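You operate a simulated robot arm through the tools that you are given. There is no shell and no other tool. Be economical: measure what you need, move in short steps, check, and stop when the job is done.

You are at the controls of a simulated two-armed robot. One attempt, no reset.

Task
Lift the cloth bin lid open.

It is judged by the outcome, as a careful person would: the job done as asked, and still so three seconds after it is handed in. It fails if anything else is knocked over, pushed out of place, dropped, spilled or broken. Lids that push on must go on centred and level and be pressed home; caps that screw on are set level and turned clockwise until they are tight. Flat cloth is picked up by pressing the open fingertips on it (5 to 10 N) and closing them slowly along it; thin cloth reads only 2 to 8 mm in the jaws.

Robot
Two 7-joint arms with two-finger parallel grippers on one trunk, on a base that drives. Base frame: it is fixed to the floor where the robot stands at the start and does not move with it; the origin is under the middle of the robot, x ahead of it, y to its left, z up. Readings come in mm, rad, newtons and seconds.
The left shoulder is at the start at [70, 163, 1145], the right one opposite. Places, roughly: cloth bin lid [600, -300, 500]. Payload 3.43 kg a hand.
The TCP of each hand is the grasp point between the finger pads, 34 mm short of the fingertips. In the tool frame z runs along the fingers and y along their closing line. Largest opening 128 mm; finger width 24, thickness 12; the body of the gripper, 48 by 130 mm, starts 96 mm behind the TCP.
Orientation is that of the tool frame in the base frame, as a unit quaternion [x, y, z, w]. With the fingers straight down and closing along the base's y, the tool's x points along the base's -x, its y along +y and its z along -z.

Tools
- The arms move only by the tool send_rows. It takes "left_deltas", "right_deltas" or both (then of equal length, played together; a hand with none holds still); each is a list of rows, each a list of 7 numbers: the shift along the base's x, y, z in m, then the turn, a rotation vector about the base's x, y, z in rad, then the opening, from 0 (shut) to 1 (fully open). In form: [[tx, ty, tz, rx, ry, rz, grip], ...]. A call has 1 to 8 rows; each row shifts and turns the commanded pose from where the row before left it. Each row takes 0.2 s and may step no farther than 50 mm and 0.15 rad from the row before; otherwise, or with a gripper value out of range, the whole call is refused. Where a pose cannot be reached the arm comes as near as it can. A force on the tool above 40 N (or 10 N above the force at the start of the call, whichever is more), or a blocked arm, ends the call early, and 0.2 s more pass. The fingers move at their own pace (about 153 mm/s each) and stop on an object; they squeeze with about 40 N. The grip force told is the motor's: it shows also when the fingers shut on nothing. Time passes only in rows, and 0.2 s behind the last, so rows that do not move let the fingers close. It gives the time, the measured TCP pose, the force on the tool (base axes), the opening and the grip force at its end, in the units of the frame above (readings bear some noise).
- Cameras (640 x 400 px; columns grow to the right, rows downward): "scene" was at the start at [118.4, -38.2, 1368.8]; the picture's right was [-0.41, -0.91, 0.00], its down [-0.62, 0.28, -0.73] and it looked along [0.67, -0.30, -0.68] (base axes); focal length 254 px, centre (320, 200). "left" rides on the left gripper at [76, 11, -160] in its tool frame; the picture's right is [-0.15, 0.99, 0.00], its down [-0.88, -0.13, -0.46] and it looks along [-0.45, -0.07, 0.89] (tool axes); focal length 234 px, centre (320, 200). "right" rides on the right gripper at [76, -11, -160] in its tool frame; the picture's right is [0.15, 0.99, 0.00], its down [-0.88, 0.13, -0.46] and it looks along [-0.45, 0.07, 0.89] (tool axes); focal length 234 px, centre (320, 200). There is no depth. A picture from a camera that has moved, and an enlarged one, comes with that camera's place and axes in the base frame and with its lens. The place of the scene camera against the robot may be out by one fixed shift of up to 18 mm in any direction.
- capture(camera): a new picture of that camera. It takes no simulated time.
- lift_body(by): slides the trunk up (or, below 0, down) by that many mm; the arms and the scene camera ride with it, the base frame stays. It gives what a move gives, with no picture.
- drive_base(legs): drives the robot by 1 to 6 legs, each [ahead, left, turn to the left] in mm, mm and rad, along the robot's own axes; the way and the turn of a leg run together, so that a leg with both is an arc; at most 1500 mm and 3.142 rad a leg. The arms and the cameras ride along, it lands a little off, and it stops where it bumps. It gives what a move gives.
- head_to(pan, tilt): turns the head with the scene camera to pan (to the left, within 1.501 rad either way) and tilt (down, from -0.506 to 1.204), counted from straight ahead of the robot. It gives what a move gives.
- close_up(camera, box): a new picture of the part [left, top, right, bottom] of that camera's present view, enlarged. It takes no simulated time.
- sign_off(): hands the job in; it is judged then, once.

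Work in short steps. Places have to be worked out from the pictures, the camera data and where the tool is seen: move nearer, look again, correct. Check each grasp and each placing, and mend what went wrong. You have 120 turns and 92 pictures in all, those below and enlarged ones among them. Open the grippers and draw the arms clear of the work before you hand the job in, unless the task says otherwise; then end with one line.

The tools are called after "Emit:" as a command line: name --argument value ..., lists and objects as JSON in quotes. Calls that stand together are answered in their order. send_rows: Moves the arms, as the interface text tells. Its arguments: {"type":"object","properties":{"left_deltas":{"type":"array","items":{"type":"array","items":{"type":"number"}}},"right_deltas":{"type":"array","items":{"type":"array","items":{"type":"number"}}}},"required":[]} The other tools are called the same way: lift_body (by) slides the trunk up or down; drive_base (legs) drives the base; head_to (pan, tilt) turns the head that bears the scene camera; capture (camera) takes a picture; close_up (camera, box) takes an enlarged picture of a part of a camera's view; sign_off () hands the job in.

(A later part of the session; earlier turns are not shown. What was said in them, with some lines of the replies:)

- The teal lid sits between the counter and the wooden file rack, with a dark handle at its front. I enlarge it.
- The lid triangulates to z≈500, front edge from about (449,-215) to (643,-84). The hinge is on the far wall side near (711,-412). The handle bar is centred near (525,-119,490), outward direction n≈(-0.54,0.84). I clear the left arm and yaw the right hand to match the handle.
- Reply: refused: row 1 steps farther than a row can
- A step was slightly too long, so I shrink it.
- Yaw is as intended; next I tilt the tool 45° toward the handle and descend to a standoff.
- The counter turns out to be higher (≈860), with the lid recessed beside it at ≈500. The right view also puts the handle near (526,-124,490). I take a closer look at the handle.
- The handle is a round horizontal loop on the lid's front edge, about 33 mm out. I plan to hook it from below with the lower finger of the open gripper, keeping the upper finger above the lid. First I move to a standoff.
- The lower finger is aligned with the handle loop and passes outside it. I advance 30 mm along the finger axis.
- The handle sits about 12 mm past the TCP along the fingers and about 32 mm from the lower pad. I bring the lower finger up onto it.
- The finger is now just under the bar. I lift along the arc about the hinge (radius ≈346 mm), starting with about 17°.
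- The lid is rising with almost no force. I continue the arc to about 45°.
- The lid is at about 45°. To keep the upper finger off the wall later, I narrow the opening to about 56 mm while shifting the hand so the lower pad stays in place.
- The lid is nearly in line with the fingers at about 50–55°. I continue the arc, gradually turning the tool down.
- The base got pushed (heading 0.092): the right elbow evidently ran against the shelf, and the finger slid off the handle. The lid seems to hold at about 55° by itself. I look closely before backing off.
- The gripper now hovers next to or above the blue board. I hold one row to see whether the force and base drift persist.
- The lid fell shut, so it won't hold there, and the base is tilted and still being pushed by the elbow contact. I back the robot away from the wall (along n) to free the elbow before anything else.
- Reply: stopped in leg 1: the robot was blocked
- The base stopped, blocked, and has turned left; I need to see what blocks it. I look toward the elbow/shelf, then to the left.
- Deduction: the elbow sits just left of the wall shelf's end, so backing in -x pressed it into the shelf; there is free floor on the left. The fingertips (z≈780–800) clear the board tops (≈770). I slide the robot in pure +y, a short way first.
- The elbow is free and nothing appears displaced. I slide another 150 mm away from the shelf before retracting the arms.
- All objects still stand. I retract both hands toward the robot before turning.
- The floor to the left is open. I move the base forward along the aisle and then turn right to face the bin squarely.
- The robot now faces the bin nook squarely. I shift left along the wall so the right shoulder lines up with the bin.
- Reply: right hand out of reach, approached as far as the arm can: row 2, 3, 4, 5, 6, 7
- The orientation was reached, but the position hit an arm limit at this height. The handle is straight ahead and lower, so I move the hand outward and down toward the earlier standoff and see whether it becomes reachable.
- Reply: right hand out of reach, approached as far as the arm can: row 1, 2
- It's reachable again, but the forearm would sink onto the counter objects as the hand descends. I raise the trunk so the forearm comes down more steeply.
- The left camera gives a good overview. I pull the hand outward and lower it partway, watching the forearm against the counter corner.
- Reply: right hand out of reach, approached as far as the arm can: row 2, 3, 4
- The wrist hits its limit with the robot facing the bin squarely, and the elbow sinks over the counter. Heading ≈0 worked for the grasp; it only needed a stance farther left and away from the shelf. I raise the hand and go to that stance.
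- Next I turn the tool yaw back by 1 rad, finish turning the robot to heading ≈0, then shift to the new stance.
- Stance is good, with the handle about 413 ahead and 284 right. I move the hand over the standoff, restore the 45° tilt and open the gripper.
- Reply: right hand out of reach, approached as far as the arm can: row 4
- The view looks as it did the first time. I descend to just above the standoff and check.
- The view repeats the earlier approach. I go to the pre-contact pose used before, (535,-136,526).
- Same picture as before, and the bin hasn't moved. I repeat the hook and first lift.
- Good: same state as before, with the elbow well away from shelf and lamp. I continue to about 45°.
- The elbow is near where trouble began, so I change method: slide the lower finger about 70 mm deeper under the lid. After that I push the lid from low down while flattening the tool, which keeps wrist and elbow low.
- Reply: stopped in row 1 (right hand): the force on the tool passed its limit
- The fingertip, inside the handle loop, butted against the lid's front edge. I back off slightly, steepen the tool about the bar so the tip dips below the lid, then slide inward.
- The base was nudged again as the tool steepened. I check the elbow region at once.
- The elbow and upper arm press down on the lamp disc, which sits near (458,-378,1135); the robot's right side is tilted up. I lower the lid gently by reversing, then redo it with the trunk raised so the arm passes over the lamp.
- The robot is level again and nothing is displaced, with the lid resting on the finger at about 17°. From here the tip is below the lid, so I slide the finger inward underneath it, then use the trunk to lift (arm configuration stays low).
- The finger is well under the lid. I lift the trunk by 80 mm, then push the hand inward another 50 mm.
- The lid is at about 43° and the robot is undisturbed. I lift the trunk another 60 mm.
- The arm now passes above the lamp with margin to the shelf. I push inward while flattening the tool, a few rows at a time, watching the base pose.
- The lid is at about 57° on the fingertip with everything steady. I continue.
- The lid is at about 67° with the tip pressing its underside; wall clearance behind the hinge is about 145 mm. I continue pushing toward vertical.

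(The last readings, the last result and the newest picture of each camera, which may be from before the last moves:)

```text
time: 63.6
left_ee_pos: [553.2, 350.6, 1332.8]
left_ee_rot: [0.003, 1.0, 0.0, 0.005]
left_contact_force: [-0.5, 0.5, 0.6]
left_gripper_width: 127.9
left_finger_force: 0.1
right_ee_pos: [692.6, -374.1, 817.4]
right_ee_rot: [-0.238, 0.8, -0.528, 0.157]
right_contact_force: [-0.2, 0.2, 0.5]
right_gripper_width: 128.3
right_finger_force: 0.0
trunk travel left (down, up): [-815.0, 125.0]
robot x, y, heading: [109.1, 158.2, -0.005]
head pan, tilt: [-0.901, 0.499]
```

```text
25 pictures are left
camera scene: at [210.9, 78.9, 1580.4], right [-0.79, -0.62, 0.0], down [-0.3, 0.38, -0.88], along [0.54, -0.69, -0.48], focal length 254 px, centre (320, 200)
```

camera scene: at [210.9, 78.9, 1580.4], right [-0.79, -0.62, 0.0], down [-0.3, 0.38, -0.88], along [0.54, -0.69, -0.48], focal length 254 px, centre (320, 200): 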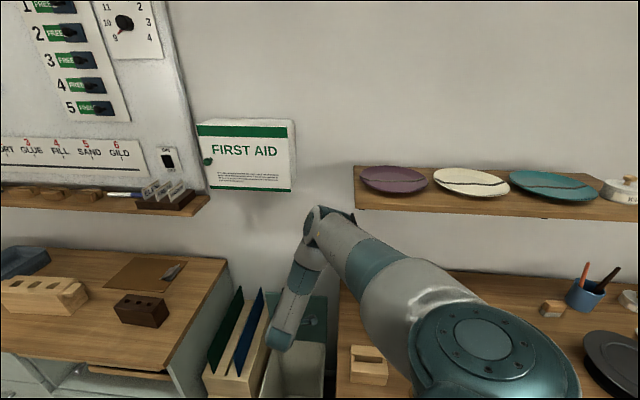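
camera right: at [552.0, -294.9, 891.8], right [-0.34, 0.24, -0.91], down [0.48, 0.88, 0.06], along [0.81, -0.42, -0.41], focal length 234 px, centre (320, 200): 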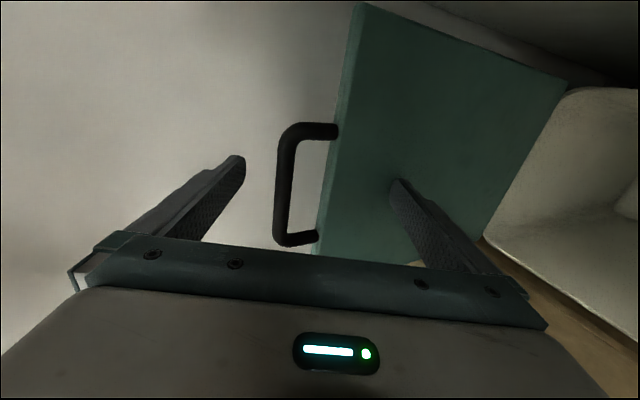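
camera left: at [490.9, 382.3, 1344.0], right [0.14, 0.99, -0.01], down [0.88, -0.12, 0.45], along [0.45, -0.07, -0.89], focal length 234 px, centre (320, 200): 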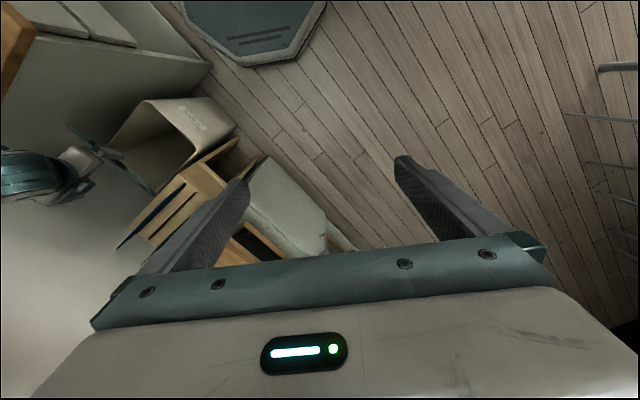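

The lid is at about 80°. I keep pushing through vertical.

Emit:
send_rows --right_deltas '[[0.0086, -0.0132, 0.001, -0.015, -0.01, 0, 1], [0.0086, -0.0132, 0.0005, -0.015, -0.01, 0, 1], [0.0086, -0.0132, 0, 0, 0, 0, 1], [0.0086, -0.0132, 0, 0, 0, 0, 1], [0.006, -0.009, 0, 0, 0, 0, 1]]'

Emit:
capture --camera "right"

Emit:
capture --camera "scene"

```text
time: 64.5
left_ee_pos: [551.1, 352.2, 1333.8]
left_ee_rot: [0.002, 1.0, -0.001, 0.005]
left_contact_force: [-0.4, -0.3, 0.0]
left_gripper_width: 127.9
left_finger_force: 0.2
right_ee_pos: [717.4, -413.0, 815.0]
right_ee_rot: [-0.238, 0.793, -0.538, 0.16]
right_contact_force: [-2.5, 2.2, 0.1]
right_gripper_width: 126.7
right_finger_force: 0.1
trunk travel left (down, up): [-815.0, 125.0]
robot x, y, heading: [110.6, 156.5, 0.006]
head pan, tilt: [-0.901, 0.499]
stopped in row 4 (right hand): the force on the tool passed its limit (the readings are from after the stop); the commanded pose is now the measured one
```

```text
24 pictures are left
camera right: at [576.5, -333.4, 886.0], right [-0.33, 0.23, -0.92], down [0.47, 0.88, 0.05], along [0.82, -0.42, -0.39], focal length 234 px, centre (320, 200)
```

right: 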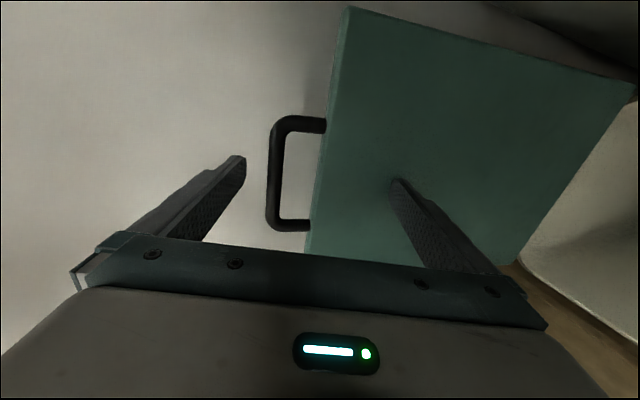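

```text
23 pictures are left
camera scene: at [208.5, 81.5, 1580.6], right [-0.79, -0.62, 0.0], down [-0.3, 0.37, -0.88], along [0.54, -0.69, -0.48], focal length 254 px, centre (320, 200)
```

scene: 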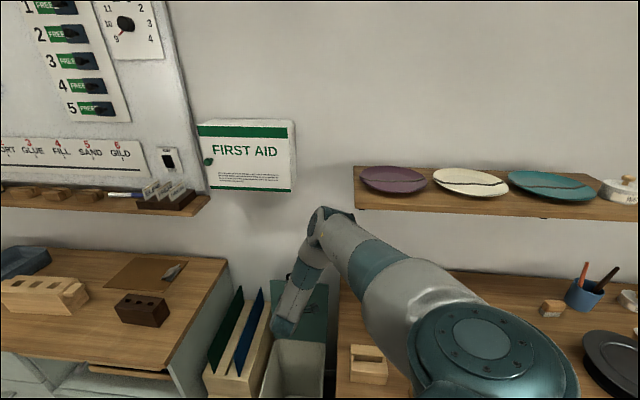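

The push met a firm stop with the lid slightly past vertical. I back off about 25 mm to see whether it stays.

Emit:
send_rows --right_deltas '[[-0.004, 0.006, 0, 0, 0, 0, 1], [-0.005, 0.0075, 0, 0, 0, 0, 1], [-0.005, 0.0075, 0, 0, 0, 0, 1], [0, 0, 0, 0, 0, 0, 1], [0, 0, 0, 0, 0, 0, 1], [0, 0, 0, 0, 0, 0, 1]]'

Emit:
capture --camera "right"

```text
time: 65.9
left_ee_pos: [553.6, 350.2, 1333.5]
left_ee_rot: [0.002, 1.0, 0.0, 0.005]
left_contact_force: [-0.7, -0.2, -0.1]
left_gripper_width: 128.0
left_finger_force: 0.0
right_ee_pos: [706.4, -394.1, 815.1]
right_ee_rot: [-0.239, 0.793, -0.537, 0.16]
right_contact_force: [-0.4, 0.0, -0.2]
right_gripper_width: 128.0
right_finger_force: 0.0
trunk travel left (down, up): [-815.0, 125.0]
robot x, y, heading: [111.2, 154.0, -0.001]
head pan, tilt: [-0.901, 0.499]
```

```text
22 pictures are left
camera right: at [564.4, -313.9, 884.9], right [-0.33, 0.23, -0.92], down [0.48, 0.88, 0.05], along [0.82, -0.42, -0.39], focal length 234 px, centre (320, 200)
```

right: 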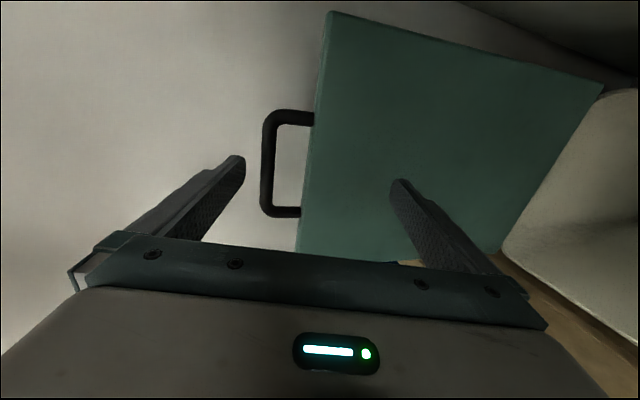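

The lid stays put on its own. Before withdrawing, the upper finger must clear the handle, so I raise the trunk 80 mm and then pull the hand straight back.

Emit:
lift_body --by 80

Emit:
capture --camera "right"

```text
time: 67.1
left_ee_pos: [554.7, 351.4, 1412.2]
left_ee_rot: [0.003, 1.0, -0.001, 0.004]
left_contact_force: [0.0, -0.7, -0.8]
left_gripper_width: 127.8
left_finger_force: 0.1
right_ee_pos: [706.1, -394.2, 892.9]
right_ee_rot: [-0.238, 0.793, -0.537, 0.161]
right_contact_force: [0.9, -0.4, -0.4]
right_gripper_width: 128.0
right_finger_force: 0.1
trunk travel left (down, up): [-895.0, 45.0]
robot x, y, heading: [110.5, 157.8, -0.005]
head pan, tilt: [-0.901, 0.499]
```

```text
21 pictures are left
camera right: at [564.4, -313.9, 964.8], right [-0.33, 0.23, -0.92], down [0.48, 0.88, 0.05], along [0.82, -0.42, -0.39], focal length 234 px, centre (320, 200)
```

right: 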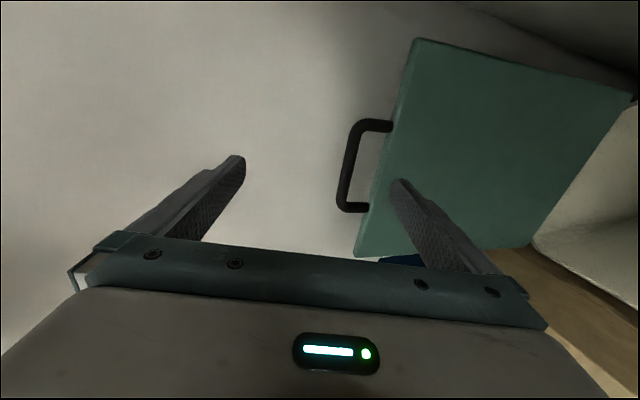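

The lid stands open and the upper finger is now well above the handle. I withdraw straight outward.

Emit:
send_rows --right_deltas '[[-0.0218, 0.0335, 0, 0, 0, 0, 1], [-0.0218, 0.0335, 0, 0, 0, 0, 1], [-0.0218, 0.0335, 0, 0, 0, 0, 1], [-0.0218, 0.0335, 0, 0, 0, 0, 1]]'

Emit:
capture --camera "scene"

Emit:
capture --camera "right"

```text
time: 68.1
left_ee_pos: [553.7, 351.7, 1412.8]
left_ee_rot: [0.002, 1.0, -0.001, 0.004]
left_contact_force: [0.1, 1.1, 0.0]
left_gripper_width: 128.3
left_finger_force: 0.0
right_ee_pos: [619.6, -258.9, 895.1]
right_ee_rot: [-0.239, 0.793, -0.538, 0.16]
right_contact_force: [1.0, -0.8, 0.5]
right_gripper_width: 127.8
right_finger_force: 0.1
trunk travel left (down, up): [-895.0, 45.0]
robot x, y, heading: [112.0, 152.5, -0.002]
head pan, tilt: [-0.901, 0.499]
```

```text
20 pictures are left
camera scene: at [210.6, 81.1, 1660.5], right [-0.79, -0.62, 0.0], down [-0.3, 0.38, -0.88], along [0.54, -0.69, -0.48], focal length 254 px, centre (320, 200)
```

scene: 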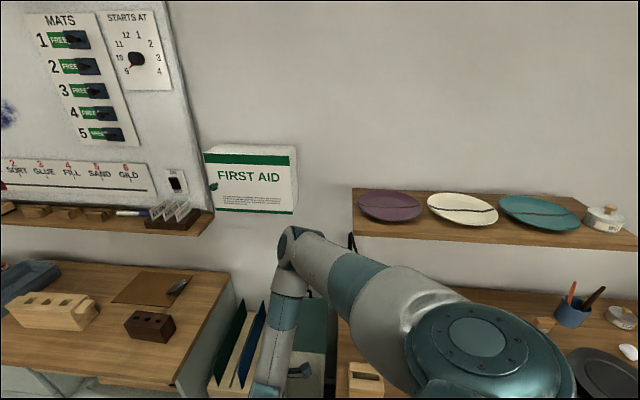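

```text
19 pictures are left
camera right: at [477.9, -179.5, 964.9], right [-0.33, 0.22, -0.92], down [0.48, 0.88, 0.05], along [0.82, -0.42, -0.39], focal length 234 px, centre (320, 200)
```

right: 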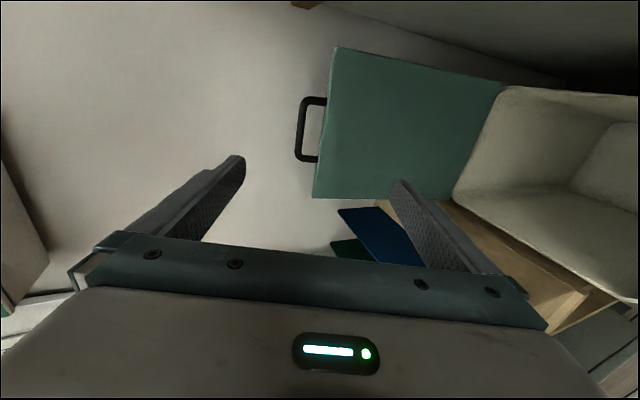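

The lid stands open and stable. I draw the arm further clear and take a final look.

Emit:
send_rows --right_deltas '[[-0.018, 0.035, 0.02, 0, 0, 0, 1], [-0.018, 0.035, 0.02, 0, 0, 0, 1], [-0.018, 0.035, 0.02, 0, 0, 0, 1], [-0.018, 0.035, 0.02, 0, 0, 0, 1]]'

Emit:
drive_base --legs '[[0, 150, 0]]'

Emit:
capture --camera "scene"

Emit:
capture --camera "right"

```text
time: 69.1
left_ee_pos: [552.3, 353.8, 1412.2]
left_ee_rot: [0.002, 1.0, -0.001, 0.004]
left_contact_force: [-0.3, -0.2, 0.4]
left_gripper_width: 128.0
left_finger_force: 0.1
right_ee_pos: [570.3, -111.5, 970.2]
right_ee_rot: [-0.237, 0.795, -0.535, 0.157]
right_contact_force: [0.0, 0.4, 0.2]
right_gripper_width: 128.0
right_finger_force: 0.0
right hand out of reach, approached as far as the arm can: row 3, 4
trunk travel left (down, up): [-895.0, 45.0]
robot x, y, heading: [112.9, 155.5, -0.007]
head pan, tilt: [-0.901, 0.499]
```

```text
time: 70.5
left_ee_pos: [552.8, 497.4, 1413.3]
left_ee_rot: [0.002, 1.0, 0.0, 0.003]
left_contact_force: [0.7, -0.9, -0.5]
left_gripper_width: 128.0
left_finger_force: 0.0
right_ee_pos: [570.6, 31.4, 969.9]
right_ee_rot: [-0.239, 0.796, -0.533, 0.158]
right_contact_force: [1.2, -1.1, -0.4]
right_gripper_width: 127.8
right_finger_force: 0.1
trunk travel left (down, up): [-895.0, 45.0]
robot x, y, heading: [109.8, 299.8, 0.001]
head pan, tilt: [-0.901, 0.499]
```

```text
18 pictures are left
camera scene: at [211.0, 223.6, 1660.3], right [-0.78, -0.62, 0.0], down [-0.3, 0.38, -0.88], along [0.55, -0.69, -0.48], focal length 254 px, centre (320, 200)
```

scene: 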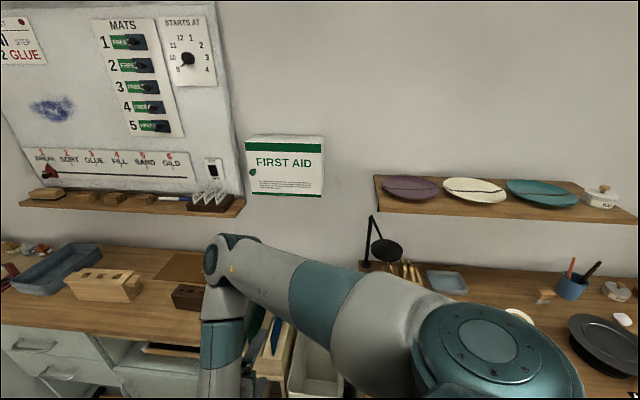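

```text
17 pictures are left
camera right: at [429.4, 112.7, 1041.5], right [-0.33, 0.23, -0.91], down [0.48, 0.88, 0.05], along [0.81, -0.42, -0.4], focal length 234 px, centre (320, 200)
```

right: 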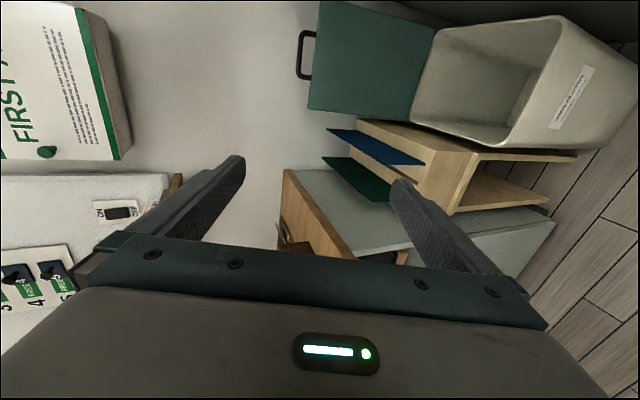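

The lid has stayed open by itself for several seconds, both hands are clear, and the lamp, boards, plates and other objects appear in place. I hand the job in.

Emit:
sign_off

```text
The job is handed in.
```

The cloth bin lid is open just past vertical and stayed there on its own, with both arms clear; on earlier tries the arm pressed against the lamp or shelf and the half-open lid fell shut once, but nothing looked out of place in the final pictures.
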